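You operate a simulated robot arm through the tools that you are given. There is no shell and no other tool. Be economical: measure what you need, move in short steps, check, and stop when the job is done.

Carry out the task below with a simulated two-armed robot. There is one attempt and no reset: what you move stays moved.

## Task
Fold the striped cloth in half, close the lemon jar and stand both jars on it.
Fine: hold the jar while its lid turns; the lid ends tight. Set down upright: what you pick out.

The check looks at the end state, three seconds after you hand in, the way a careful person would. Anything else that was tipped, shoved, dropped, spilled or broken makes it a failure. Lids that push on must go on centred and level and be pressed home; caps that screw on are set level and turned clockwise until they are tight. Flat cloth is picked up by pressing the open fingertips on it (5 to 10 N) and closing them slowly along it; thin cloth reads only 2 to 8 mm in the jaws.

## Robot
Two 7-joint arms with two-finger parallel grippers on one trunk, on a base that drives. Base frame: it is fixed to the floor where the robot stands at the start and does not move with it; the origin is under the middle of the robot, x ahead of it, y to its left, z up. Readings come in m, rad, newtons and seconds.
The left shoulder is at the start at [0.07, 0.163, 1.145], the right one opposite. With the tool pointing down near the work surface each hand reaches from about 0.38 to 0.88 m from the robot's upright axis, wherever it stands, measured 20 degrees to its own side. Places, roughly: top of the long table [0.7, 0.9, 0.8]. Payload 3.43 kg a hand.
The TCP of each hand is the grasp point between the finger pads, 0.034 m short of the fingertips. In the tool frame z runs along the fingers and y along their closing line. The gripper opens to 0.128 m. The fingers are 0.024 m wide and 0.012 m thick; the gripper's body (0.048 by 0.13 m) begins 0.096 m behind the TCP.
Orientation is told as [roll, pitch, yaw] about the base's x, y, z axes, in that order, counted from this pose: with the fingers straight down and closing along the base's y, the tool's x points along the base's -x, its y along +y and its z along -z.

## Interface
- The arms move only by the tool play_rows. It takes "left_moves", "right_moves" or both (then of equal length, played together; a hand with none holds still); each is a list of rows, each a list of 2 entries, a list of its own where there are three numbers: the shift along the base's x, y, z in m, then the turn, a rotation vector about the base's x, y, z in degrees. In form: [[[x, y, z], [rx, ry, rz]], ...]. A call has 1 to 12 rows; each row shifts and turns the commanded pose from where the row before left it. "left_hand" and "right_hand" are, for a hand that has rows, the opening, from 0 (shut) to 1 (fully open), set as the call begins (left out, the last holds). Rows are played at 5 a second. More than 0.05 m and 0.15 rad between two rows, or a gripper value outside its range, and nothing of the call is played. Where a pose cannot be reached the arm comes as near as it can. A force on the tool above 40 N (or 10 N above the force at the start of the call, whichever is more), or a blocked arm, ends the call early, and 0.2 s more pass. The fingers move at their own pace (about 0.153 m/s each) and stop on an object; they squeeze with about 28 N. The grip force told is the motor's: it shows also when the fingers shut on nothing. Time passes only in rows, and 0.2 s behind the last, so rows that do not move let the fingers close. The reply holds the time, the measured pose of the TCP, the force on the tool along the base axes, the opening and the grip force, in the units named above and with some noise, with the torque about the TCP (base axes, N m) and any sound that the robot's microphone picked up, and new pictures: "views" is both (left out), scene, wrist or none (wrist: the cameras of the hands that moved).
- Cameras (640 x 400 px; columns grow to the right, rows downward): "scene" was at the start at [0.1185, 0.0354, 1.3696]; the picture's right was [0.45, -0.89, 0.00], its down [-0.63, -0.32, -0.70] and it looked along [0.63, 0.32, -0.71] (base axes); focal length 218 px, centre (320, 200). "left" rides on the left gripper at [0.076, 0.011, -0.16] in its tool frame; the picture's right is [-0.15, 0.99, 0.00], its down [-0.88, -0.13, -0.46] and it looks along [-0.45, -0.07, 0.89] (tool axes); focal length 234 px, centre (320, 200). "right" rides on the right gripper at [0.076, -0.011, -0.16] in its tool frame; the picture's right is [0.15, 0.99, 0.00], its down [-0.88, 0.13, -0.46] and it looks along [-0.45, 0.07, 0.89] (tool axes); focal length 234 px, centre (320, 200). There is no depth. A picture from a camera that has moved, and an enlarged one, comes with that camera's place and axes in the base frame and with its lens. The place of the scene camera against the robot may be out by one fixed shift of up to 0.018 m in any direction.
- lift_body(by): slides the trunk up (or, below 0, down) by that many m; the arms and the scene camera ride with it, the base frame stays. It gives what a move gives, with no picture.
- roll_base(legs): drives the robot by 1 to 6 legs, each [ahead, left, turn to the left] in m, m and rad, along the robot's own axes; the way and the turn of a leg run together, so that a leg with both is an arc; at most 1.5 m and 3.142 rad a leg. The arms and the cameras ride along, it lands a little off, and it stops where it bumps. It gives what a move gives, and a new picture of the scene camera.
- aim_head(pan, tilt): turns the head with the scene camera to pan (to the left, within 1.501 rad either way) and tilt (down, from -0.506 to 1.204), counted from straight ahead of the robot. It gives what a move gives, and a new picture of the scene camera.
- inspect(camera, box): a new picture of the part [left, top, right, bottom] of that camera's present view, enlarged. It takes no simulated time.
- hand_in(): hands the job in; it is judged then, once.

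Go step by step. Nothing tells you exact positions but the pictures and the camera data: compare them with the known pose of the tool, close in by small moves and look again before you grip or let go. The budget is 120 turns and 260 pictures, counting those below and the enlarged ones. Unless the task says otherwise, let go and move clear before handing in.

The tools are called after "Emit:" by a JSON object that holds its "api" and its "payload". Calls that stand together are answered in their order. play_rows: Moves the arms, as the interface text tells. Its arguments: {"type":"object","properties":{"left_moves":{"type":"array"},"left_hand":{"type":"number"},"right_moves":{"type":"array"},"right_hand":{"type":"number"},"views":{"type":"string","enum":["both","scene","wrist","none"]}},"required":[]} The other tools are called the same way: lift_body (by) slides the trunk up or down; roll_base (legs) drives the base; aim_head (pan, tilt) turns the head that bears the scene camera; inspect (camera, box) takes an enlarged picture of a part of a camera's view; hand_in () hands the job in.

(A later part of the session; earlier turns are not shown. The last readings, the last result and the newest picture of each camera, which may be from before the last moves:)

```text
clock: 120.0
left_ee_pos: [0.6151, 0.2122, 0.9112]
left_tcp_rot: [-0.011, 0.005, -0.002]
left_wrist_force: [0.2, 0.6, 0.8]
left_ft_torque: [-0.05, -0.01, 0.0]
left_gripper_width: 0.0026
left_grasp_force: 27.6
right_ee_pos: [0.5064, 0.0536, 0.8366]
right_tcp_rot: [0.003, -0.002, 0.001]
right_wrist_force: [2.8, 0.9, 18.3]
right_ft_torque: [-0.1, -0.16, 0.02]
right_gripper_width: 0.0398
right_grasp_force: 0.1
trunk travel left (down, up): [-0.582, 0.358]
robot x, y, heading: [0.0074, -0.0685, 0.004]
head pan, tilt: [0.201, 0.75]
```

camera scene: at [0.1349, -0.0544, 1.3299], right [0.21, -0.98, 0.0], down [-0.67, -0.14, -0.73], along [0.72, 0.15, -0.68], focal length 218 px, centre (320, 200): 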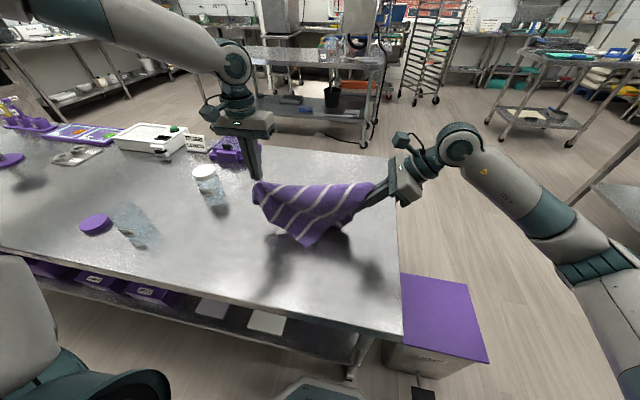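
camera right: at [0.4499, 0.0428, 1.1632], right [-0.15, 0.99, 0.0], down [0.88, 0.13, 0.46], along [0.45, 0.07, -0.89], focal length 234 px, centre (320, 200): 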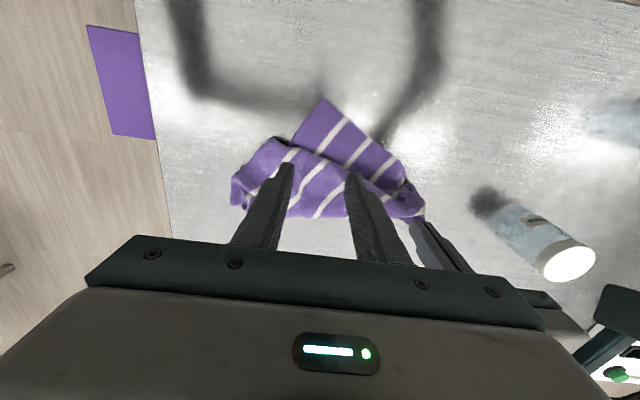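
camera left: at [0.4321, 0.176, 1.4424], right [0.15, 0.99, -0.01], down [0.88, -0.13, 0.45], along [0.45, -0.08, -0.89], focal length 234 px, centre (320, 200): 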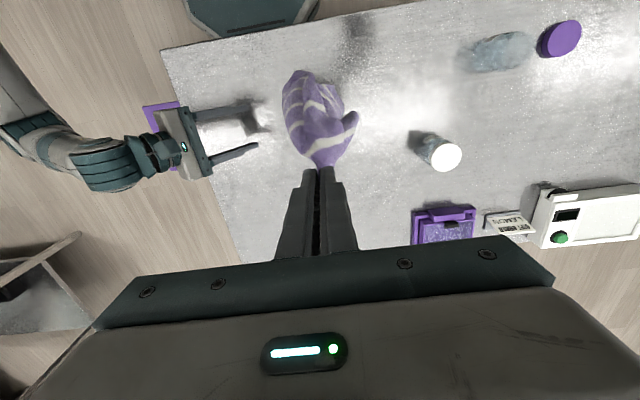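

18 N is like the successful grips (about 15 N). Easing slightly and closing in one sequence.

Emit:
{"api": "play_rows", "payload": {"right_moves": [[[0, 0, 0.0002], [0, 0, 0]]], "right_hand": 0.28, "views": "none"}}

Emit:
{"api": "play_rows", "payload": {"right_moves": [[[0, 0, 0], [0, 0, 0]]], "right_hand": 0.24, "views": "none"}}

Emit:
{"api": "play_rows", "payload": {"right_moves": [[[0, 0, 0], [0, 0, 0]]], "right_hand": 0.2, "views": "none"}}

Emit:
{"api": "play_rows", "payload": {"right_moves": [[[0, 0, 0], [0, 0, 0]]], "right_hand": 0.15, "views": "none"}}

Emit:
{"api": "play_rows", "payload": {"right_moves": [[[0, 0, 0], [0, 0, 0]]], "right_hand": 0.1, "views": "none"}}

Emit:
{"api": "play_rows", "payload": {"right_moves": [[[0, 0, 0], [0, 0, 0]]], "right_hand": 0.05, "views": "none"}}

Emit:
{"api": "play_rows", "payload": {"right_moves": [[[0, 0, 0], [0, 0, 0]], [[0, 0, 0], [0, 0, 0]]], "right_hand": 0, "views": "wrist"}}

```text
clock: 120.4
left_ee_pos: [0.6152, 0.2119, 0.9123]
left_tcp_rot: [-0.009, 0.006, -0.003]
left_wrist_force: [0.0, -0.1, -0.7]
left_ft_torque: [0.01, 0.01, 0.02]
left_gripper_width: 0.0025
left_grasp_force: 27.8
right_ee_pos: [0.506, 0.0529, 0.8371]
right_tcp_rot: [0.002, -0.003, -0.001]
right_wrist_force: [0.5, 0.0, 18.9]
right_ft_torque: [-0.08, -0.08, 0.04]
right_gripper_width: 0.0341
right_grasp_force: 0.1
trunk travel left (down, up): [-0.582, 0.358]
robot x, y, heading: [0.0039, -0.0719, 0.005]
head pan, tilt: [0.201, 0.75]
```

```text
clock: 120.8
left_ee_pos: [0.6149, 0.212, 0.9118]
left_tcp_rot: [-0.01, 0.005, -0.001]
left_wrist_force: [0.3, -0.4, -0.5]
left_ft_torque: [-0.04, 0.02, 0.03]
left_gripper_width: 0.0024
left_grasp_force: 27.9
right_ee_pos: [0.5062, 0.0536, 0.8339]
right_tcp_rot: [0.002, -0.002, -0.001]
right_wrist_force: [0.3, 0.1, 20.4]
right_ft_torque: [-0.03, -0.09, 0.03]
right_gripper_width: 0.0293
right_grasp_force: 0.0
trunk travel left (down, up): [-0.582, 0.358]
robot x, y, heading: [0.0096, -0.0702, 0.007]
head pan, tilt: [0.201, 0.75]
```

```text
clock: 121.2
left_ee_pos: [0.6144, 0.2127, 0.911]
left_tcp_rot: [-0.011, 0.004, -0.002]
left_wrist_force: [-1.5, -0.2, -0.8]
left_ft_torque: [-0.03, -0.01, 0.03]
left_gripper_width: 0.0024
left_grasp_force: 27.9
right_ee_pos: [0.5051, 0.0543, 0.8355]
right_tcp_rot: [0.003, 0.0, 0.0]
right_wrist_force: [0.5, 0.6, 21.4]
right_ft_torque: [0.02, -0.05, 0.04]
right_gripper_width: 0.0238
right_grasp_force: 0.1
trunk travel left (down, up): [-0.582, 0.358]
robot x, y, heading: [0.0054, -0.0707, 0.003]
head pan, tilt: [0.201, 0.75]
```

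```text
clock: 121.6
left_ee_pos: [0.6162, 0.2122, 0.9124]
left_tcp_rot: [-0.011, 0.007, -0.003]
left_wrist_force: [0.4, 0.2, -0.5]
left_ft_torque: [0.02, -0.01, 0.01]
left_gripper_width: 0.0022
left_grasp_force: 27.5
right_ee_pos: [0.5057, 0.052, 0.8346]
right_tcp_rot: [0.004, -0.001, 0.0]
right_wrist_force: [0.3, -0.9, 21.5]
right_ft_torque: [0.01, -0.04, 0.07]
right_gripper_width: 0.0173
right_grasp_force: 0.1
trunk travel left (down, up): [-0.582, 0.358]
robot x, y, heading: [0.0088, -0.0698, 0.006]
head pan, tilt: [0.201, 0.75]
```

```text
clock: 122.0
left_ee_pos: [0.6145, 0.2124, 0.9129]
left_tcp_rot: [-0.011, 0.006, -0.002]
left_wrist_force: [-0.8, 0.2, 0.5]
left_ft_torque: [0.01, 0.01, 0.01]
left_gripper_width: 0.0024
left_grasp_force: 28.0
right_ee_pos: [0.505, 0.0539, 0.8357]
right_tcp_rot: [0.003, -0.002, 0.0]
right_wrist_force: [-0.6, 0.7, 22.5]
right_ft_torque: [-0.01, 0.01, 0.04]
right_gripper_width: 0.0117
right_grasp_force: 0.1
trunk travel left (down, up): [-0.582, 0.358]
robot x, y, heading: [0.0086, -0.071, 0.005]
head pan, tilt: [0.201, 0.75]
```

```text
clock: 122.4
left_ee_pos: [0.6153, 0.2123, 0.913]
left_tcp_rot: [-0.01, 0.002, -0.002]
left_wrist_force: [-0.1, 1.1, 0.2]
left_ft_torque: [0.01, 0.0, 0.04]
left_gripper_width: 0.0024
left_grasp_force: 28.0
right_ee_pos: [0.5046, 0.053, 0.8353]
right_tcp_rot: [0.002, 0.001, -0.001]
right_wrist_force: [1.0, 0.5, 23.1]
right_ft_torque: [0.04, -0.02, 0.02]
right_gripper_width: 0.0068
right_grasp_force: 0.5
trunk travel left (down, up): [-0.582, 0.358]
robot x, y, heading: [0.0053, -0.0725, 0.005]
head pan, tilt: [0.201, 0.75]
```

```text
clock: 123.0
left_ee_pos: [0.6155, 0.2123, 0.9132]
left_tcp_rot: [-0.011, 0.004, 0.0]
left_wrist_force: [0.6, 0.5, -0.9]
left_ft_torque: [-0.04, 0.0, 0.03]
left_gripper_width: 0.0027
left_grasp_force: 28.3
right_ee_pos: [0.5055, 0.0536, 0.8355]
right_tcp_rot: [0.003, 0.0, -0.001]
right_wrist_force: [1.6, 1.4, 23.8]
right_ft_torque: [0.08, -0.02, -0.03]
right_gripper_width: 0.0026
right_grasp_force: 27.7
trunk travel left (down, up): [-0.582, 0.358]
robot x, y, heading: [0.0047, -0.071, 0.006]
head pan, tilt: [0.201, 0.75]
camera right: at [0.4279, 0.0416, 0.994], right [-0.15, 0.99, 0.0], down [0.88, 0.13, 0.46], along [0.45, 0.07, -0.89], focal length 234 px, centre (320, 200)
```

right: 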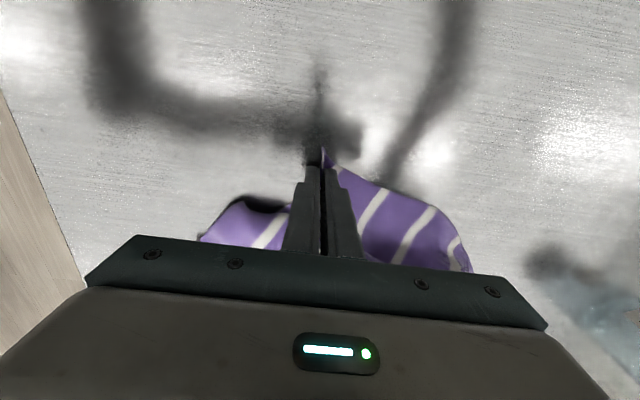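

Both A and B are held. I lift them together to hang the cloth from its short edge.

Emit:
{"api": "play_rows", "payload": {"left_moves": [[[-0.0095, -0.001, 0.034], [0, 0, 0]], [[-0.0095, -0.001, 0.034], [0, 0, 0]], [[-0.0095, -0.001, 0.034], [0, 0, 0]], [[-0.0095, -0.001, 0.034], [0, 0, 0]], [[-0.0095, -0.001, 0.034], [0, 0, 0]], [[-0.0095, -0.001, 0.034], [0, 0, 0]], [[-0.0095, -0.001, 0.034], [0, 0, 0]], [[-0.0095, -0.001, 0.034], [0, 0, 0]], [[-0.0095, -0.001, 0.034], [0, 0, 0]], [[-0.0095, 0, 0.034], [0, 0, 0]], [[0, 0, 0], [0, 0, 0]], [[0, 0, 0], [0, 0, 0]]], "right_moves": [[[0.0015, -0.01, 0.0415], [0, 0, 0]], [[0.0015, -0.01, 0.0415], [0, 0, 0]], [[0.0015, -0.01, 0.0415], [0, 0, 0]], [[0.0015, -0.01, 0.0415], [0, 0, 0]], [[0.0015, -0.01, 0.0415], [0, 0, 0]], [[0.0015, -0.01, 0.0415], [0, 0, 0]], [[0.0015, -0.01, 0.0415], [0, 0, 0]], [[0.0015, -0.01, 0.0415], [0, 0, 0]], [[0.0015, -0.01, 0.0415], [0, 0, 0]], [[0.0015, -0.01, 0.0415], [0, 0, 0]], [[0, 0, 0], [0, 0, 0]], [[0, 0, 0], [0, 0, 0]]], "views": "scene"}}

Emit:
{"api": "aim_head", "payload": {"pan": 0.2, "tilt": 0.5}}

```text
clock: 125.6
left_ee_pos: [0.5204, 0.2022, 1.2528]
left_tcp_rot: [-0.011, 0.005, -0.002]
left_wrist_force: [3.3, -16.8, -0.3]
left_ft_torque: [-0.63, -0.12, 0.32]
left_gripper_width: 0.003
left_grasp_force: 28.2
right_ee_pos: [0.5211, -0.0456, 1.2476]
right_tcp_rot: [0.002, 0.001, 0.0]
right_wrist_force: [-3.4, 16.8, -0.9]
right_ft_torque: [0.45, 0.08, 0.43]
right_gripper_width: 0.0054
right_grasp_force: 27.6
trunk travel left (down, up): [-0.582, 0.358]
robot x, y, heading: [0.0074, -0.0723, 0.003]
head pan, tilt: [0.201, 0.75]
camera scene: at [0.1345, -0.0545, 1.3299], right [0.21, -0.98, 0.0], down [-0.67, -0.14, -0.73], along [0.72, 0.15, -0.68], focal length 218 px, centre (320, 200)
```

scene: 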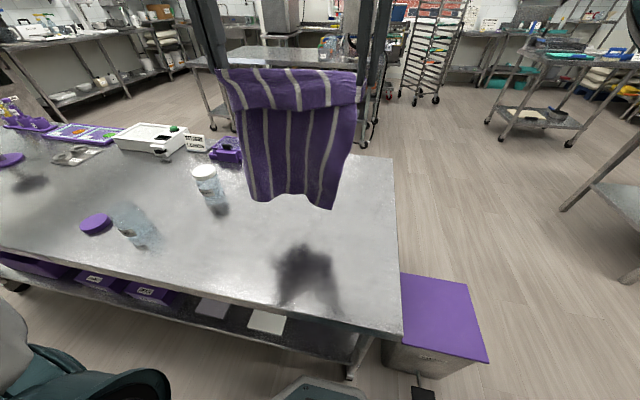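

```text
clock: 126.3
left_ee_pos: [0.5215, 0.2017, 1.252]
left_tcp_rot: [-0.011, 0.004, -0.001]
left_wrist_force: [3.4, -17.2, 0.0]
left_ft_torque: [-0.64, -0.09, 0.32]
left_gripper_width: 0.0026
left_grasp_force: 28.3
right_ee_pos: [0.5213, -0.0445, 1.2484]
right_tcp_rot: [0.001, 0.001, 0.002]
right_wrist_force: [-3.1, 17.6, -0.9]
right_ft_torque: [0.45, 0.09, 0.49]
right_gripper_width: 0.0053
right_grasp_force: 28.0
trunk travel left (down, up): [-0.582, 0.358]
robot x, y, heading: [0.0065, -0.0715, 0.007]
head pan, tilt: [0.201, 0.499]
camera scene: at [0.1428, -0.0526, 1.3517], right [0.21, -0.98, 0.0], down [-0.47, -0.1, -0.88], along [0.86, 0.18, -0.48], focal length 218 px, centre (320, 200)
```

scene: 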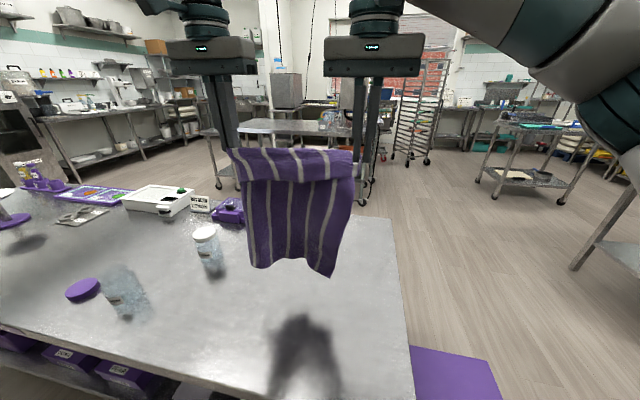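

Excellent: the cloth hangs cleanly from edge A–B. I relax the tension, move nearer (x≈0.42), and lower until the bottom edge just touches the table.

Emit:
{"api": "play_rows", "payload": {"left_moves": [[[-0.02, -0.004, 0], [0, 0, 0]], [[-0.03, -0.003, 0], [0, 0, 0]], [[-0.03, 0, 0], [0, 0, 0]], [[-0.02, 0, -0.02], [0, 0, 0]], [[0, 0, -0.03], [0, 0, 0]], [[0, 0, 0], [0, 0, 0]], [[0, 0, 0], [0, 0, 0]]], "right_moves": [[[-0.02, 0.004, 0], [0, 0, 0]], [[-0.03, 0.003, 0], [0, 0, 0]], [[-0.03, 0, 0], [0, 0, 0]], [[-0.02, 0, -0.02], [0, 0, 0]], [[0, 0, -0.03], [0, 0, 0]], [[0, 0, 0], [0, 0, 0]], [[0, 0, 0], [0, 0, 0]]], "views": "none"}}

Emit:
{"api": "aim_head", "payload": {"pan": 0.2, "tilt": 0.85}}

```text
clock: 127.9
left_ee_pos: [0.4221, 0.1984, 1.2046]
left_tcp_rot: [-0.011, 0.007, 0.001]
left_wrist_force: [1.4, -8.0, -0.2]
left_ft_torque: [-0.27, -0.05, 0.16]
left_gripper_width: 0.0025
left_grasp_force: 28.0
right_ee_pos: [0.4215, -0.0399, 1.1989]
right_tcp_rot: [0.003, -0.001, 0.001]
right_wrist_force: [-1.1, 8.9, -0.9]
right_ft_torque: [0.18, 0.03, 0.19]
right_gripper_width: 0.0026
right_grasp_force: 27.9
trunk travel left (down, up): [-0.582, 0.358]
robot x, y, heading: [0.0045, -0.0693, 0.007]
head pan, tilt: [0.201, 0.499]
```

```text
clock: 128.8
left_ee_pos: [0.4214, 0.1971, 1.2047]
left_tcp_rot: [-0.011, 0.006, -0.002]
left_wrist_force: [1.1, -7.4, -0.5]
left_ft_torque: [-0.32, -0.05, 0.16]
left_gripper_width: 0.0027
left_grasp_force: 27.9
right_ee_pos: [0.4196, -0.0405, 1.1989]
right_tcp_rot: [0.003, 0.0, -0.001]
right_wrist_force: [-1.6, 7.9, -0.3]
right_ft_torque: [0.21, 0.06, 0.19]
right_gripper_width: 0.0027
right_grasp_force: 27.7
trunk travel left (down, up): [-0.582, 0.358]
robot x, y, heading: [0.0095, -0.0671, 0.004]
head pan, tilt: [0.201, 0.85]
camera scene: at [0.13, -0.0553, 1.3219], right [0.21, -0.98, 0.0], down [-0.73, -0.15, -0.66], along [0.65, 0.14, -0.75], focal length 218 px, centre (320, 200)
```

scene: 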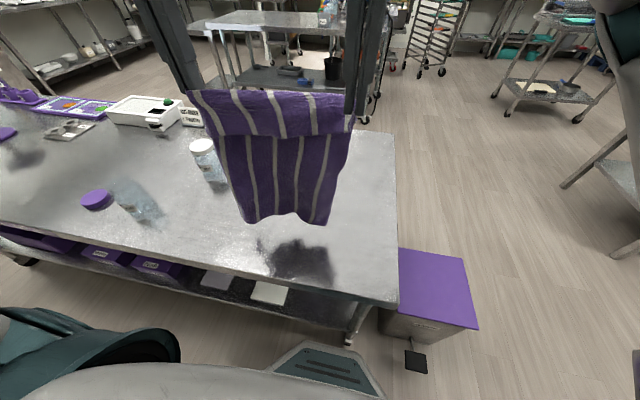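

Emit:
{"api": "play_rows", "payload": {"left_moves": [[[-0.01, -0.002, -0.03], [0, 0, 0]], [[-0.01, -0.002, -0.03], [0, 0, 0]], [[0, 0, -0.02], [0, 0, 0]], [[0.02, 0, -0.025], [0, 0, 0]], [[0, 0, 0], [0, 0, 0]]], "right_moves": [[[-0.01, 0.002, -0.03], [0, 0, 0]], [[-0.01, 0.002, -0.03], [0, 0, 0]], [[0, 0, -0.015], [0, 0, 0]], [[0.02, 0, -0.025], [0, 0, 0]], [[0, 0, 0], [0, 0, 0]]], "views": "none"}}

Emit:
{"api": "inspect", "payload": {"camera": "scene", "box": [160, 80, 400, 280]}}

```text
clock: 130.0
left_ee_pos: [0.4209, 0.1936, 1.0969]
left_tcp_rot: [-0.01, 0.005, 0.001]
left_wrist_force: [-0.3, -1.8, 0.4]
left_ft_torque: [-0.05, -0.04, 0.05]
left_gripper_width: 0.0024
left_grasp_force: 28.0
right_ee_pos: [0.4188, -0.0346, 1.1017]
right_tcp_rot: [0.0, -0.002, -0.001]
right_wrist_force: [-0.5, 1.1, 0.0]
right_ft_torque: [0.04, -0.03, 0.02]
right_gripper_width: 0.0021
right_grasp_force: 28.0
trunk travel left (down, up): [-0.582, 0.358]
robot x, y, heading: [0.0086, -0.0678, 0.009]
head pan, tilt: [0.201, 0.85]
```

```text
2.00 times, centred on (280, 180) of scene
camera zoom: at [0.1281, -0.0551, 1.3221], right [0.21, -0.98, 0.0], down [-0.73, -0.15, -0.66], along [0.65, 0.14, -0.75], focal length 437 px, centre (400, 240)
```

zoom: 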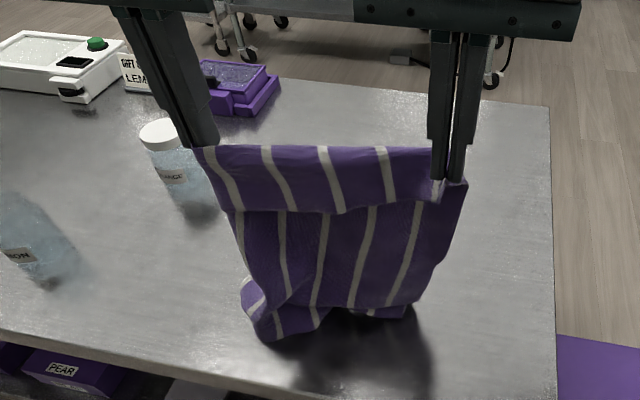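

The bottom edge already touched and began to crumple. I raise to straighten it, then lay it by leading forward (+x) while lowering so that the bottom edge trails toward the robot.

Emit:
{"api": "play_rows", "payload": {"left_moves": [[[0, 0, 0.04], [0, 0, 0]], [[-0.01, 0, 0.04], [0, 0, 0]], [[-0.02, 0, 0], [0, 0, 0]], [[0, 0, 0], [0, 0, 0]], [[0, 0, 0], [0, 0, 0]], [[0.035, 0, -0.015], [0, 0, 0]], [[0.035, 0, -0.025], [0, 0, 0]], [[0.035, 0, -0.028], [0, 0, 0]], [[0.035, 0, -0.03], [0, 0, 0]], [[0.03, 0, -0.03], [0, 0, 0]], [[0, 0, 0], [0, 0, 0]]], "right_moves": [[[0, 0, 0.038], [0, 0, 0]], [[-0.01, 0, 0.037], [0, 0, 0]], [[-0.02, 0, 0], [0, 0, 0]], [[0, 0, 0], [0, 0, 0]], [[0, 0, 0], [0, 0, 0]], [[0.035, 0, -0.015], [0, 0, 0]], [[0.035, 0, -0.025], [0, 0, 0]], [[0.035, 0, -0.028], [0, 0, 0]], [[0.035, 0, -0.03], [0, 0, 0]], [[0.03, 0, -0.03], [0, 0, 0]], [[0, 0, 0], [0, 0, 0]]], "views": "none"}}

Emit:
{"api": "inspect", "payload": {"camera": "scene", "box": [160, 80, 400, 280]}}

```text
clock: 132.4
left_ee_pos: [0.5596, 0.1915, 1.0491]
left_tcp_rot: [-0.01, 0.005, -0.002]
left_wrist_force: [0.0, -1.4, -0.7]
left_ft_torque: [-0.03, -0.02, 0.03]
left_gripper_width: 0.0025
left_grasp_force: 28.5
right_ee_pos: [0.5592, -0.0359, 1.0469]
right_tcp_rot: [0.002, -0.002, 0.0]
right_wrist_force: [-0.8, 1.8, -0.1]
right_ft_torque: [0.04, -0.02, 0.08]
right_gripper_width: 0.0024
right_grasp_force: 28.0
trunk travel left (down, up): [-0.582, 0.358]
robot x, y, heading: [0.006, -0.0693, 0.005]
head pan, tilt: [0.201, 0.85]
```

```text
2.00 times, centred on (280, 180) of scene
camera zoom: at [0.1283, -0.0555, 1.3221], right [0.21, -0.98, 0.0], down [-0.73, -0.15, -0.66], along [0.65, 0.14, -0.75], focal length 437 px, centre (400, 240)
```

zoom: 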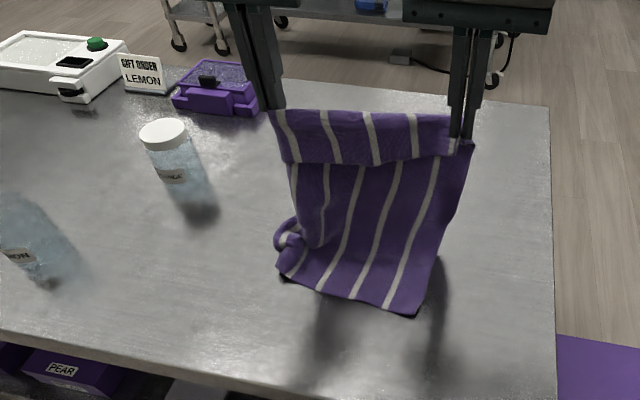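

The sheet trails nicely; the left bottom corner D is a bit curled. I pull forward a few cm more to drag it straight.

Emit:
{"api": "play_rows", "payload": {"left_moves": [[[0.03, 0, 0.0], [0, 0, 0]], [[0.03, 0, 0.0], [0, 0, 0]], [[0.03, 0, -0.01], [0, 0, 0]], [[0.02, 0, -0.02], [0, 0, 0]], [[0, 0, 0], [0, 0, 0]]], "right_moves": [[[0.03, -0.002, 0.0], [0, 0, 0]], [[0.03, -0.002, 0.0], [0, 0, 0]], [[0.03, 0, -0.01], [0, 0, 0]], [[0.02, 0, -0.02], [0, 0, 0]], [[0, 0, 0], [0, 0, 0]]], "views": "none"}}

Emit:
{"api": "inspect", "payload": {"camera": "scene", "box": [160, 80, 400, 280]}}

```text
clock: 133.6
left_ee_pos: [0.6703, 0.1924, 1.0194]
left_tcp_rot: [-0.01, 0.006, -0.001]
left_wrist_force: [0.4, -4.3, 0.1]
left_ft_torque: [-0.1, -0.06, 0.1]
left_gripper_width: 0.0022
left_grasp_force: 27.7
right_ee_pos: [0.6687, -0.0405, 1.0159]
right_tcp_rot: [0.002, -0.001, 0.001]
right_wrist_force: [-0.8, 4.2, -1.2]
right_ft_torque: [0.1, -0.01, 0.08]
right_gripper_width: 0.0026
right_grasp_force: 27.8
trunk travel left (down, up): [-0.582, 0.358]
robot x, y, heading: [0.0069, -0.0728, 0.005]
head pan, tilt: [0.201, 0.85]
```

```text
2.00 times, centred on (280, 180) of scene
camera zoom: at [0.1287, -0.0556, 1.322], right [0.21, -0.98, 0.0], down [-0.73, -0.15, -0.66], along [0.65, 0.14, -0.75], focal length 437 px, centre (400, 240)
```

zoom: 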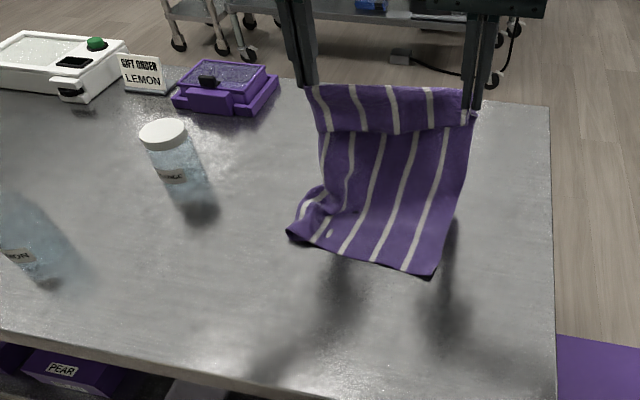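

A pleat remains at D. I lift it off once more, let it hang straight, and re-lay while moving so it never crumples.

Emit:
{"api": "play_rows", "payload": {"left_moves": [[[-0.02, 0, 0.045], [0, 0, 0]], [[-0.03, 0, 0.04], [0, 0, 0]], [[-0.035, 0, 0.035], [0, 0, 0]], [[-0.035, 0, 0.035], [0, 0, 0]], [[-0.035, 0, 0.035], [0, 0, 0]], [[-0.035, 0, 0.035], [0, 0, 0]], [[-0.03, 0, 0.01], [0, 0, 0]], [[0, 0.004, 0], [0, 0, 0]], [[0, 0, 0], [0, 0, 0]], [[0, 0, 0], [0, 0, 0]], [[0, 0, 0], [0, 0, 0]], [[0, 0, 0], [0, 0, 0]]], "right_moves": [[[-0.02, 0, 0.045], [0, 0, 0]], [[-0.03, 0, 0.04], [0, 0, 0]], [[-0.035, 0, 0.035], [0, 0, 0]], [[-0.035, 0, 0.035], [0, 0, 0]], [[-0.035, 0, 0.035], [0, 0, 0]], [[-0.035, 0, 0.035], [0, 0, 0]], [[-0.03, 0, 0.01], [0, 0, 0]], [[0, 0, 0], [0, 0, 0]], [[0, 0, 0], [0, 0, 0]], [[0, 0, 0], [0, 0, 0]], [[0, 0, 0], [0, 0, 0]], [[0, 0, 0], [0, 0, 0]]], "views": "none"}}

Emit:
{"api": "play_rows", "payload": {"left_moves": [[[0.02, 0, -0.02], [0, 0, 0]], [[0.03, 0, -0.022], [0, 0, 0]], [[0.03, 0, -0.022], [0, 0, 0]], [[0.03, 0, -0.022], [0, 0, 0]], [[0.03, 0, -0.022], [0, 0, 0]], [[0.03, 0, -0.025], [0, 0, 0]], [[0.03, 0, -0.025], [0, 0, 0]], [[0.03, 0, -0.025], [0, 0, 0]], [[0.02, 0, -0.025], [0, 0, 0]], [[0, 0, 0], [0, 0, 0]]], "right_moves": [[[0.02, 0, -0.02], [0, 0, 0]], [[0.03, 0, -0.022], [0, 0, 0]], [[0.03, 0, -0.022], [0, 0, 0]], [[0.03, 0, -0.022], [0, 0, 0]], [[0.03, 0, -0.022], [0, 0, 0]], [[0.03, 0, -0.025], [0, 0, 0]], [[0.03, 0, -0.025], [0, 0, 0]], [[0.03, 0, -0.025], [0, 0, 0]], [[0.02, 0, -0.025], [0, 0, 0]], [[0, 0, 0], [0, 0, 0]]], "views": "none"}}

Emit:
{"api": "inspect", "payload": {"camera": "scene", "box": [160, 80, 400, 280]}}

```text
clock: 136.2
left_ee_pos: [0.4528, 0.1965, 1.2547]
left_tcp_rot: [-0.012, 0.009, 0.0]
left_wrist_force: [1.3, -6.3, -0.7]
left_ft_torque: [-0.23, -0.04, 0.11]
left_gripper_width: 0.0027
left_grasp_force: 27.9
right_ee_pos: [0.4515, -0.0407, 1.2517]
right_tcp_rot: [0.002, 0.001, -0.001]
right_wrist_force: [-1.6, 6.3, 0.7]
right_ft_torque: [0.14, 0.06, 0.22]
right_gripper_width: 0.0025
right_grasp_force: 28.1
trunk travel left (down, up): [-0.582, 0.358]
robot x, y, heading: [0.0035, -0.0701, 0.007]
head pan, tilt: [0.201, 0.85]
```

```text
clock: 138.4
left_ee_pos: [0.7024, 0.1968, 1.045]
left_tcp_rot: [-0.011, 0.005, -0.002]
left_wrist_force: [0.8, -6.2, -0.6]
left_ft_torque: [-0.18, -0.03, 0.14]
left_gripper_width: 0.0024
left_grasp_force: 27.3
right_ee_pos: [0.7012, -0.0382, 1.0431]
right_tcp_rot: [0.004, 0.0, 0.001]
right_wrist_force: [-0.5, 6.1, 0.0]
right_ft_torque: [0.15, 0.01, 0.21]
right_gripper_width: 0.0026
right_grasp_force: 28.0
trunk travel left (down, up): [-0.582, 0.358]
robot x, y, heading: [0.0106, -0.0706, 0.001]
head pan, tilt: [0.201, 0.85]
```

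```text
2.00 times, centred on (280, 180) of scene
camera zoom: at [0.1288, -0.0558, 1.322], right [0.21, -0.98, 0.0], down [-0.73, -0.15, -0.66], along [0.65, 0.14, -0.75], focal length 437 px, centre (400, 240)
```

zoom: 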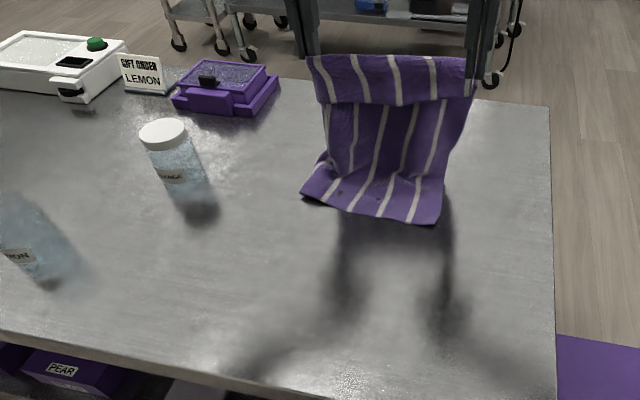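

Now it trails cleanly and straight, only too far forward. I lift it, drive the base back 17 cm, and lay it the same way but nearer to the robot.

Emit:
{"api": "play_rows", "payload": {"left_moves": [[[-0.01, 0, 0.04], [0, 0, 0]], [[-0.02, 0, 0.04], [0, 0, 0]], [[-0.03, 0, 0.035], [0, 0, 0]], [[-0.03, 0, 0.035], [0, 0, 0]], [[-0.02, 0, 0.035], [0, 0, 0]]], "right_moves": [[[-0.01, -0.002, 0.04], [0, 0, 0]], [[-0.02, -0.002, 0.04], [0, 0, 0]], [[-0.03, 0, 0.035], [0, 0, 0]], [[-0.03, 0, 0.035], [0, 0, 0]], [[-0.02, 0, 0.035], [0, 0, 0]]], "views": "none"}}

Emit:
{"api": "roll_base", "payload": {"legs": [[-0.17, 0, 0]]}}

Emit:
{"api": "play_rows", "payload": {"left_moves": [[[0, 0, -0.02], [0, 0, 0]], [[0, 0, -0.025], [0, 0, 0]], [[0.015, 0, -0.025], [0, 0, 0]], [[0.025, 0, -0.022], [0, 0, 0]], [[0.03, 0, -0.023], [0, 0, 0]], [[0.03, 0, -0.025], [0, 0, 0]], [[0.03, 0, -0.025], [0, 0, 0]], [[0.03, 0, -0.025], [0, 0, 0]], [[0.03, 0, -0.025], [0, 0, 0]], [[0.03, 0, -0.02], [0, 0, 0]], [[0, 0, 0], [0, 0, 0]]], "right_moves": [[[0, 0, -0.02], [0, 0, 0]], [[0, 0, -0.025], [0, 0, 0]], [[0.015, 0, -0.025], [0, 0, 0]], [[0.025, 0, -0.022], [0, 0, 0]], [[0.03, 0, -0.023], [0, 0, 0]], [[0.03, 0, -0.025], [0, 0, 0]], [[0.03, 0, -0.025], [0, 0, 0]], [[0.03, 0, -0.025], [0, 0, 0]], [[0.03, 0, -0.025], [0, 0, 0]], [[0.03, 0, -0.02], [0, 0, 0]], [[0, 0, 0], [0, 0, 0]]], "views": "scene"}}

Emit:
{"api": "inspect", "payload": {"camera": "scene", "box": [180, 60, 460, 300]}}

```text
clock: 139.6
left_ee_pos: [0.5904, 0.1959, 1.2326]
left_tcp_rot: [-0.009, 0.004, -0.001]
left_wrist_force: [1.6, -11.6, -0.9]
left_ft_torque: [-0.43, -0.11, 0.22]
left_gripper_width: 0.0023
left_grasp_force: 28.1
right_ee_pos: [0.5881, -0.0432, 1.2284]
right_tcp_rot: [0.003, -0.001, -0.001]
right_wrist_force: [-2.0, 11.7, -0.1]
right_ft_torque: [0.3, 0.03, 0.28]
right_gripper_width: 0.0029
right_grasp_force: 27.5
trunk travel left (down, up): [-0.582, 0.358]
robot x, y, heading: [0.0085, -0.0694, 0.012]
head pan, tilt: [0.201, 0.85]
```

```text
clock: 141.0
left_ee_pos: [0.4263, 0.1936, 1.2305]
left_tcp_rot: [-0.012, 0.008, -0.006]
left_wrist_force: [1.6, -11.9, -0.9]
left_ft_torque: [-0.44, -0.06, 0.19]
left_gripper_width: 0.0023
left_grasp_force: 27.7
right_ee_pos: [0.4222, -0.0475, 1.2282]
right_tcp_rot: [0.003, 0.002, -0.004]
right_wrist_force: [-2.0, 11.7, 0.0]
right_ft_torque: [0.31, 0.07, 0.32]
right_gripper_width: 0.0027
right_grasp_force: 28.1
trunk travel left (down, up): [-0.582, 0.358]
robot x, y, heading: [-0.1613, -0.0714, 0.005]
head pan, tilt: [0.201, 0.85]
camera scene: at [-0.0382, -0.0565, 1.3217], right [0.2, -0.98, 0.0], down [-0.74, -0.15, -0.66], along [0.65, 0.13, -0.75], focal length 218 px, centre (320, 200)
```

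scene: 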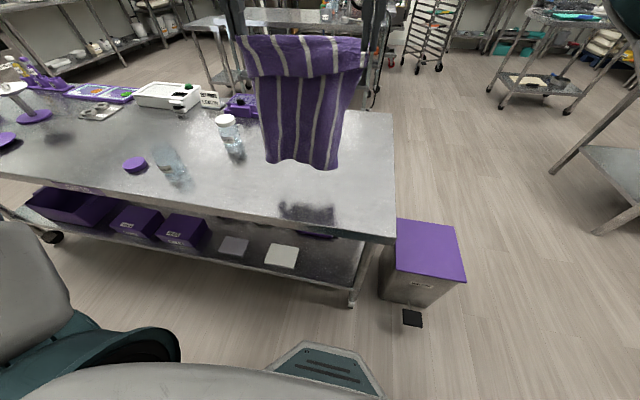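

```text
clock: 143.4
left_ee_pos: [0.5637, 0.2352, 0.9923]
left_tcp_rot: [-0.014, 0.003, -0.007]
left_wrist_force: [6.3, -24.6, -0.2]
left_ft_torque: [-0.9, -0.25, 0.41]
left_gripper_width: 0.0031
left_grasp_force: 28.4
left hand out of reach, approached as far as the arm can: row 7, 8, 9, 10
right_ee_pos: [0.6241, -0.0562, 0.9866]
right_tcp_rot: [0.006, 0.003, -0.003]
right_wrist_force: [-5.7, 24.4, 0.3]
right_ft_torque: [0.9, 0.22, -0.08]
right_gripper_width: 0.0019
right_grasp_force: 27.7
right hand out of reach, approached as far as the arm can: row 10
trunk travel left (down, up): [-0.582, 0.358]
robot x, y, heading: [-0.1596, -0.0716, -0.0]
head pan, tilt: [0.201, 0.85]
camera scene: at [-0.039, -0.0567, 1.3218], right [0.2, -0.98, 0.0], down [-0.74, -0.15, -0.66], along [0.65, 0.13, -0.75], focal length 218 px, centre (320, 200)
```

scene: 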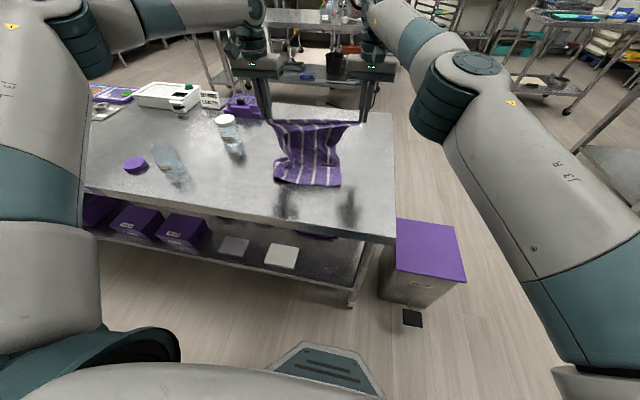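

```text
1.67 times, centred on (320, 180) of scene
camera zoom: at [-0.039, -0.0567, 1.3218], right [0.2, -0.98, 0.0], down [-0.74, -0.15, -0.66], along [0.65, 0.13, -0.75], focal length 364 px, centre (320, 233)
```

zoom: 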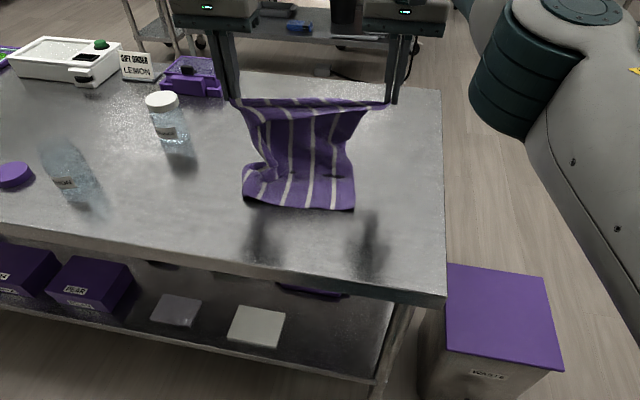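

The bottom edge now lies at x≈0.475 and the sheet is laid to about 0.64. Now I fold back: both hands come toward the robot and down, slightly overshooting, then forward as they set down so that the free strip spreads toward the robot.

Emit:
{"api": "play_rows", "payload": {"left_moves": [[[-0.005, -0.012, -0.01], [0, 0, 0]], [[-0.015, -0.01, -0.02], [0, 0, 0]], [[-0.018, -0.006, -0.025], [0, 0, 0]], [[-0.018, -0.003, -0.027], [0, 0, 0]], [[-0.015, 0, -0.025], [0, 0, 0]], [[0, 0, 0], [0, 0, 0]]], "right_moves": [[[-0.025, 0.004, -0.01], [0, 0, 0]], [[-0.03, 0.003, -0.02], [0, 0, 0]], [[-0.028, 0.002, -0.025], [0, 0, 0]], [[-0.028, 0, -0.025], [0, 0, 0]], [[-0.02, 0, -0.022], [0, 0, 0]], [[0, 0, 0], [0, 0, 0]]], "views": "none"}}

Emit:
{"api": "inspect", "payload": {"camera": "scene", "box": [220, 80, 420, 220]}}

Emit:
{"api": "inspect", "payload": {"camera": "right", "box": [100, 0, 640, 260]}}

```text
clock: 144.8
left_ee_pos: [0.4912, 0.2044, 0.8846]
left_tcp_rot: [-0.01, 0.004, -0.005]
left_wrist_force: [-1.0, 1.1, -0.5]
left_ft_torque: [0.01, -0.01, 0.02]
left_gripper_width: 0.0025
left_grasp_force: 27.7
right_ee_pos: [0.4924, -0.0491, 0.8866]
right_tcp_rot: [0.001, 0.001, -0.005]
right_wrist_force: [0.2, -0.7, -0.2]
right_ft_torque: [0.0, -0.03, 0.05]
right_gripper_width: 0.0017
right_grasp_force: 28.2
trunk travel left (down, up): [-0.582, 0.358]
robot x, y, heading: [-0.1606, -0.0727, -0.005]
head pan, tilt: [0.201, 0.85]
```

```text
2.86 times, centred on (320, 150) of scene
camera zoom: at [-0.0389, -0.0567, 1.3218], right [0.2, -0.98, 0.0], down [-0.74, -0.15, -0.66], along [0.65, 0.13, -0.75], focal length 624 px, centre (320, 343)
```

zoom: 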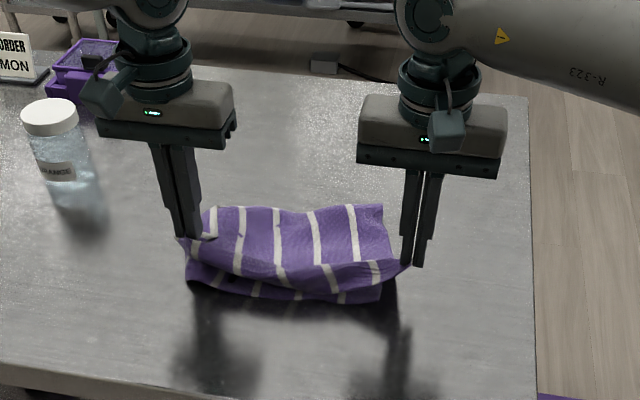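

```text
1.19 times, centred on (370, 130) of right
camera zoom: at [0.4152, -0.0614, 1.0463], right [-0.14, 0.99, 0.0], down [0.88, 0.12, 0.46], along [0.45, 0.07, -0.89], focal length 278 px, centre (261, 283)
```

zoom: 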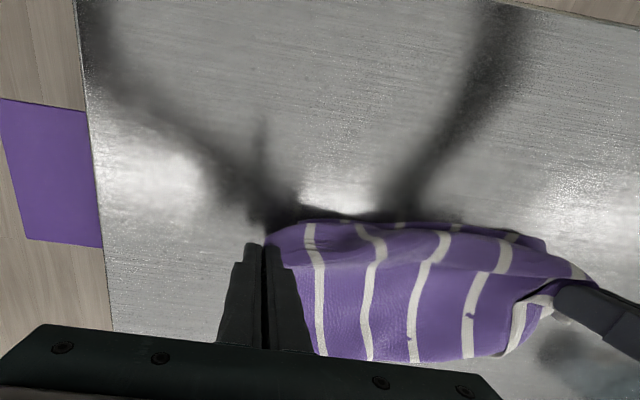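

Emit:
{"api": "play_rows", "payload": {"left_moves": [[[0.004, 0, -0.012], [0, 0, 0]], [[0.008, 0, -0.013], [0, 0, 0]], [[0.01, 0, -0.01], [0, 0, 0]], [[0, 0, 0], [0, 0, 0]]], "right_moves": [[[0.004, 0, -0.012], [0, 0, 0]], [[0.008, 0, -0.013], [0, 0, 0]], [[0.01, 0, -0.012], [0, 0, 0]], [[0, 0, 0], [0, 0, 0]]], "views": "none"}}

Emit:
{"api": "play_rows", "payload": {"left_moves": [[[0, 0, 0], [0, 0, 0]], [[0, 0, 0], [0, 0, 0]], [[0, 0.003, 0.03], [0, 0, 0]], [[-0.01, 0.02, 0.045], [0, 0, 0]], [[-0.01, 0.03, 0.04], [0, 0, 0]], [[0, 0.04, 0.03], [0, 0, 0]]], "right_moves": [[[0, 0, 0], [0, 0, 0]], [[0, 0, 0], [0, 0, 0]], [[0, -0.003, 0.03], [0, 0, 0]], [[-0.01, -0.02, 0.045], [0, 0, 0]], [[-0.01, -0.03, 0.04], [0, 0, 0]], [[0, -0.04, 0.03], [0, 0, 0]]], "left_hand": 0.12, "right_hand": 0.12, "views": "none"}}

Emit:
{"api": "inspect", "payload": {"camera": "scene", "box": [220, 100, 400, 220]}}

Emit:
{"api": "inspect", "payload": {"camera": "right", "box": [260, 40, 640, 260]}}

```text
clock: 145.8
left_ee_pos: [0.5091, 0.2066, 0.8545]
left_tcp_rot: [-0.011, 0.004, -0.004]
left_wrist_force: [0.3, 0.5, 0.5]
left_ft_torque: [0.0, 0.0, 0.01]
left_gripper_width: 0.0024
left_grasp_force: 28.3
left hand out of reach, approached as far as the arm can: row 3
right_ee_pos: [0.513, -0.0485, 0.8509]
right_tcp_rot: [0.002, 0.0, -0.005]
right_wrist_force: [0.2, 0.7, -0.7]
right_ft_torque: [0.01, 0.01, 0.03]
right_gripper_width: 0.0016
right_grasp_force: 27.7
trunk travel left (down, up): [-0.582, 0.358]
robot x, y, heading: [-0.161, -0.0685, 0.002]
head pan, tilt: [0.201, 0.85]
```

```text
refused: row 4 steps farther than a row can; nothing moved
```

```text
3.33 times, centred on (310, 160) of scene
camera zoom: at [-0.0393, -0.0568, 1.3219], right [0.2, -0.98, 0.0], down [-0.74, -0.15, -0.66], along [0.65, 0.13, -0.75], focal length 728 px, centre (353, 333)
```

zoom: 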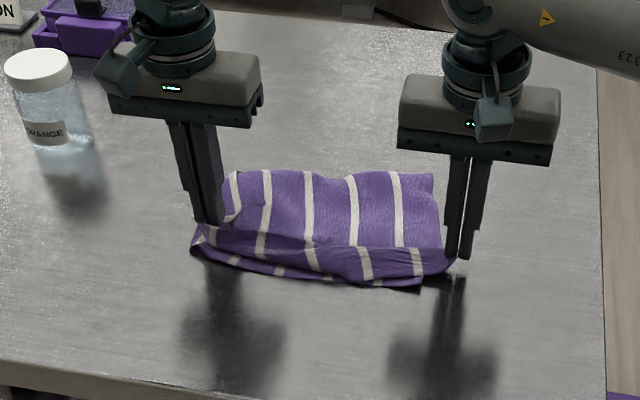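

```text
1.68 times, centred on (450, 150) of right
camera zoom: at [0.4367, -0.0608, 1.0087], right [-0.14, 0.99, 0.0], down [0.88, 0.13, 0.46], along [0.45, 0.07, -0.89], focal length 394 px, centre (101, 284)
```

zoom: 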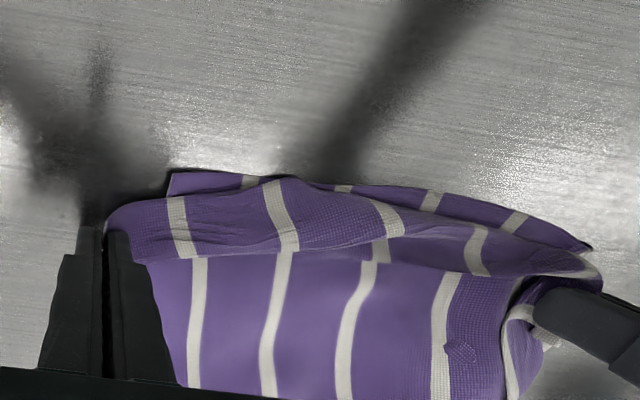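

The fold lies well: the free strip points toward the robot over the bottom edge. Now release and rise.

Emit:
{"api": "play_rows", "payload": {"left_moves": [[[0, 0, -0.006], [0, 0, 0]], [[0, 0, 0], [0, 0, 0]], [[0, 0.003, 0.03], [0, 0, 0]], [[-0.005, 0.01, 0.045], [0, 0, 0]], [[-0.005, 0.02, 0.04], [0, 0, 0]], [[0, 0.03, 0.03], [0, 0, 0]], [[0, 0.04, 0.02], [0, 0, 0]]], "right_moves": [[[0, 0, -0.006], [0, 0, 0]], [[0, 0, 0], [0, 0, 0]], [[0, -0.003, 0.03], [0, 0, 0]], [[-0.005, -0.01, 0.045], [0, 0, 0]], [[-0.005, -0.02, 0.04], [0, 0, 0]], [[0, -0.03, 0.03], [0, 0, 0]], [[0, -0.04, 0.02], [0, 0, 0]]], "left_hand": 0.12, "right_hand": 0.12, "views": "none"}}

Emit:
{"api": "inspect", "payload": {"camera": "scene", "box": [220, 100, 400, 220]}}

Emit:
{"api": "inspect", "payload": {"camera": "right", "box": [280, 80, 600, 280]}}

```text
clock: 147.4
left_ee_pos: [0.5016, 0.3095, 1.0119]
left_tcp_rot: [-0.01, 0.005, -0.008]
left_wrist_force: [-0.2, -0.6, -0.7]
left_ft_torque: [-0.02, 0.02, 0.0]
left_gripper_width: 0.0156
left_grasp_force: 0.1
right_ee_pos: [0.5043, -0.1538, 1.0099]
right_tcp_rot: [0.004, -0.001, -0.006]
right_wrist_force: [0.2, -0.9, 0.1]
right_ft_torque: [0.02, 0.01, -0.05]
right_gripper_width: 0.0154
right_grasp_force: 0.2
trunk travel left (down, up): [-0.582, 0.358]
robot x, y, heading: [-0.1654, -0.0691, 0.004]
head pan, tilt: [0.201, 0.85]
```

```text
3.33 times, centred on (310, 160) of scene
camera zoom: at [-0.0399, -0.0572, 1.3219], right [0.2, -0.98, 0.0], down [-0.74, -0.15, -0.66], along [0.65, 0.13, -0.75], focal length 728 px, centre (353, 333)
```

zoom: 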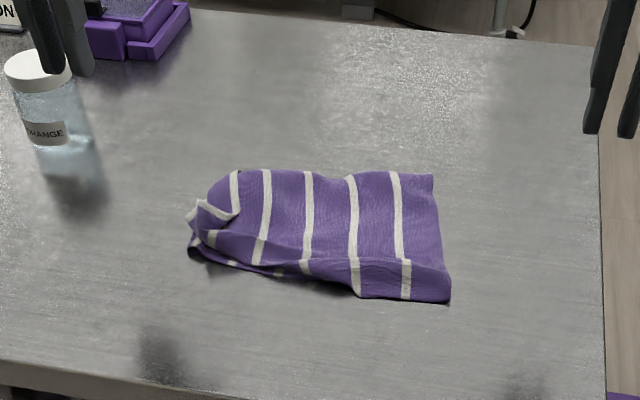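

```text
2.00 times, centred on (440, 180) of right
camera zoom: at [0.427, -0.1652, 1.1682], right [-0.14, 0.99, 0.0], down [0.88, 0.13, 0.46], along [0.45, 0.07, -0.89], focal length 468 px, centre (80, 240)
```

zoom: 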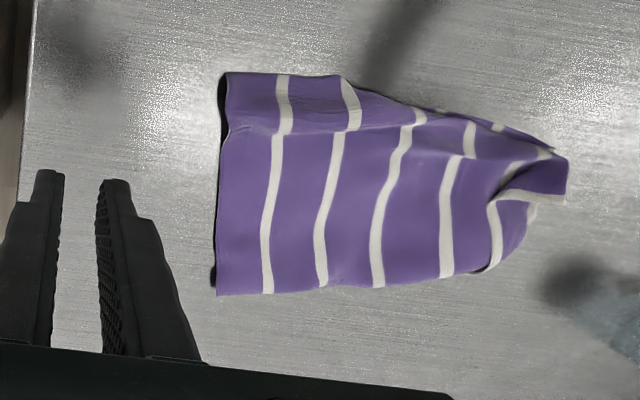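

The cloth is folded in half near (0.46–0.65, −0.05–0.24). Next is the lemon jar: I raise the hands and drive left so that the jar lies ahead, then turn the right hand sideways to hold it.

Emit:
{"api": "play_rows", "payload": {"left_moves": [[[0, 0, 0.04], [0, 0, 0]], [[0, 0, 0.04], [0, 0, 0]], [[-0.02, 0, 0], [0, 0, 0]], [[-0.02, 0, 0], [0, 0, 0]], [[-0.02, 0, 0], [0, 0, 0]], [[-0.02, 0, 0], [0, 0, 0]], [[-0.02, 0, 0], [0, 0, 0]], [[0, 0, 0], [0, 0, 0]], [[0, 0, 0], [0, 0, 0]], [[0, 0, 0], [0, 0, 0]], [[0, 0, 0], [0, 0, 0]]], "right_moves": [[[0, 0, 0.04], [0, 0, -8.2]], [[0, 0, 0.04], [0, 0, -8.2]], [[-0.02, 0, 0], [0, 0, -8.2]], [[-0.02, 0, 0], [0, 0, -8.2]], [[-0.02, 0, 0], [0, 0, -8.2]], [[-0.02, 0, 0], [0, 0, -8.2]], [[-0.02, 0, 0], [0, 0, -8.2]], [[-0.02, 0, 0], [0, 0, -8.2]], [[0, 0, 0], [0, 0, -8.2]], [[0, 0, 0], [0, 0, -8.2]], [[0, 0, 0], [0, 0, -8]]], "left_hand": 0.85, "right_hand": 0.85, "views": "none"}}

Emit:
{"api": "roll_base", "payload": {"legs": [[0, 0.42, 0], [0.13, 0, 0]]}}

Emit:
{"api": "inspect", "payload": {"camera": "left", "box": [0, 0, 640, 400]}}

```text
clock: 149.8
left_ee_pos: [0.4016, 0.3104, 1.0921]
left_tcp_rot: [-0.01, 0.006, -0.006]
left_wrist_force: [0.6, -0.1, 0.8]
left_ft_torque: [0.02, -0.01, 0.03]
left_gripper_width: 0.1088
left_grasp_force: 0.2
right_ee_pos: [0.383, -0.1524, 1.0882]
right_tcp_rot: [0.003, -0.001, -1.578]
right_wrist_force: [0.0, -0.5, 0.5]
right_ft_torque: [0.0, -0.01, -0.02]
right_gripper_width: 0.1088
right_grasp_force: 0.0
trunk travel left (down, up): [-0.582, 0.358]
robot x, y, heading: [-0.1599, -0.0752, 0.005]
head pan, tilt: [0.201, 0.85]
```

```text
clock: 153.3
left_ee_pos: [0.5253, 0.7327, 1.0926]
left_tcp_rot: [-0.009, 0.005, 0.002]
left_wrist_force: [0.6, -0.3, -0.7]
left_ft_torque: [-0.01, 0.0, 0.02]
left_gripper_width: 0.1088
left_grasp_force: 0.0
right_ee_pos: [0.5106, 0.2688, 1.0886]
right_tcp_rot: [0.004, -0.002, -1.568]
right_wrist_force: [0.0, -0.1, -0.3]
right_ft_torque: [-0.02, -0.02, -0.02]
right_gripper_width: 0.1087
right_grasp_force: 0.0
trunk travel left (down, up): [-0.582, 0.358]
robot x, y, heading: [-0.0337, 0.342, 0.007]
head pan, tilt: [0.201, 0.85]
camera scene: at [0.088, 0.3614, 1.3219], right [0.21, -0.98, 0.0], down [-0.73, -0.16, -0.66], along [0.65, 0.14, -0.75], focal length 218 px, centre (320, 200)
```

scene: 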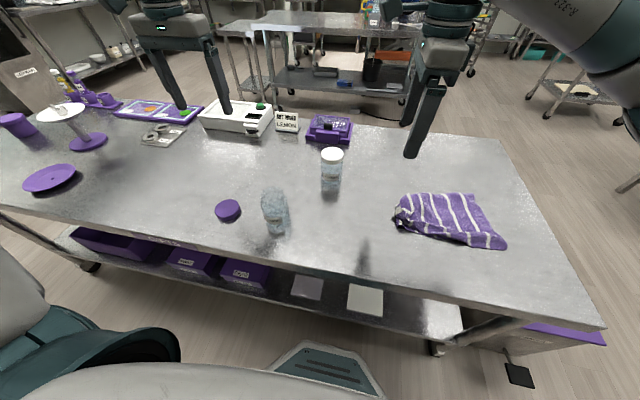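

```text
1.00 times, centred on (320, 200) of left
camera zoom: at [0.4492, 0.7452, 1.2529], right [0.14, 0.99, -0.01], down [0.88, -0.12, 0.45], along [0.45, -0.08, -0.89], focal length 234 px, centre (320, 200)
```

zoom: 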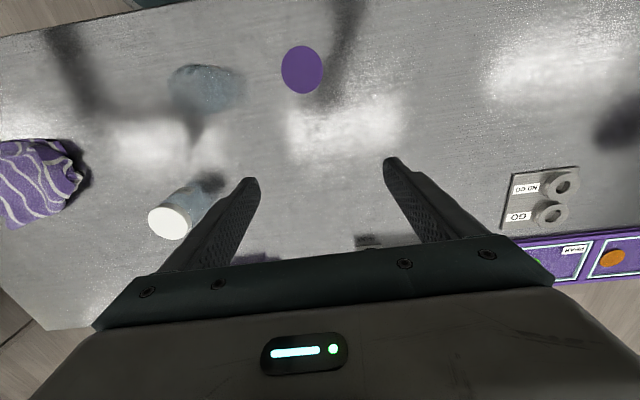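

The lid is at (0.430, 0.711). I swing the right hand to a near-horizontal pose pointing at the jar and bring the left hand above the lid.

Emit:
{"api": "play_rows", "payload": {"left_moves": [[[-0.0106, -0.0024, -0.0158], [0, 0, 0]], [[-0.0106, -0.0024, -0.0158], [0, 0, 0]], [[-0.0106, -0.0024, -0.0158], [0, 0, 0]], [[-0.0106, -0.0024, -0.0158], [0, 0, 0]], [[-0.0106, -0.0024, -0.0158], [0, 0, 0]], [[-0.0106, -0.0024, -0.0158], [0, 0, 0]], [[-0.0106, -0.0024, -0.0158], [0, 0, 0]], [[-0.0106, -0.0024, -0.0158], [0, 0, 0]], [[-0.0106, -0.0024, -0.0158], [0, 0, 0]]], "right_moves": [[[-0.0104, 0.01, -0.021], [7.8, 0, 0]], [[-0.0104, 0.01, -0.021], [7.8, 0, 0]], [[-0.0104, 0.01, -0.021], [7.8, 0, 0]], [[-0.0104, 0.01, -0.021], [7.8, 0, 0]], [[-0.0104, 0.01, -0.021], [7.8, 0, 0]], [[-0.0104, 0.01, -0.021], [7.8, 0, 0]], [[-0.0104, 0.01, -0.021], [7.8, 0, 0]], [[-0.0104, 0.01, -0.021], [7.8, 0, 0]], [[-0.0104, 0.01, -0.021], [7.8, 0, 0]]]}}

```text
clock: 155.5
left_ee_pos: [0.4198, 0.7364, 0.9502]
left_tcp_rot: [-0.031, -0.008, 0.018]
left_wrist_force: [0.1, 0.4, 0.6]
left_ft_torque: [-0.01, 0.0, -0.03]
left_gripper_width: 0.1088
left_grasp_force: 0.0
right_ee_pos: [0.4267, 0.3705, 0.9205]
right_tcp_rot: [0.18, 1.184, -1.409]
right_wrist_force: [-0.7, -0.2, -1.1]
right_ft_torque: [0.0, 0.02, 0.07]
right_gripper_width: 0.1087
right_grasp_force: 0.1
trunk travel left (down, up): [-0.582, 0.358]
robot x, y, heading: [-0.0245, 0.3491, 0.029]
head pan, tilt: [0.201, 0.85]
stopped in row 9 (right hand): the arm was blocked; the commanded pose is now the measured one
camera scene: at [0.0792, 0.3876, 1.3235], right [0.23, -0.97, 0.02], down [-0.72, -0.18, -0.67], along [0.65, 0.13, -0.75], focal length 218 px, centre (320, 200)
camera right: at [0.4055, 0.2511, 1.0471], right [0.98, 0.05, 0.2], down [0.17, -0.75, -0.64], along [0.12, 0.66, -0.74], focal length 234 px, centre (320, 200)
camera left: at [0.3411, 0.7518, 1.1097], right [0.13, 0.99, -0.03], down [0.88, -0.1, 0.47], along [0.46, -0.09, -0.88], focal length 234 px, centre (320, 200)
```

scene: 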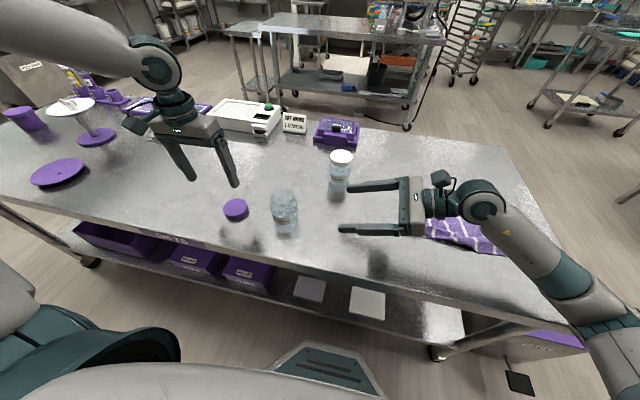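
right: 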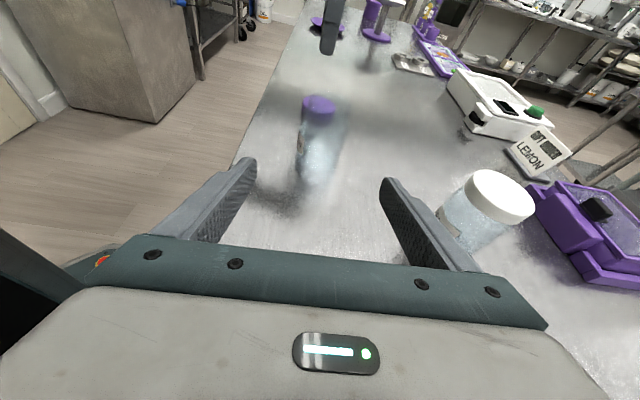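
left: 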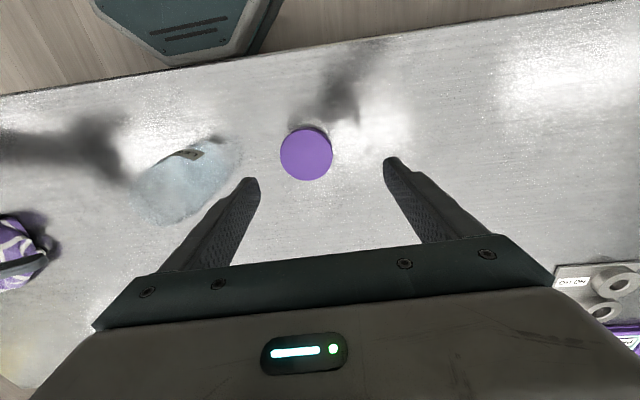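

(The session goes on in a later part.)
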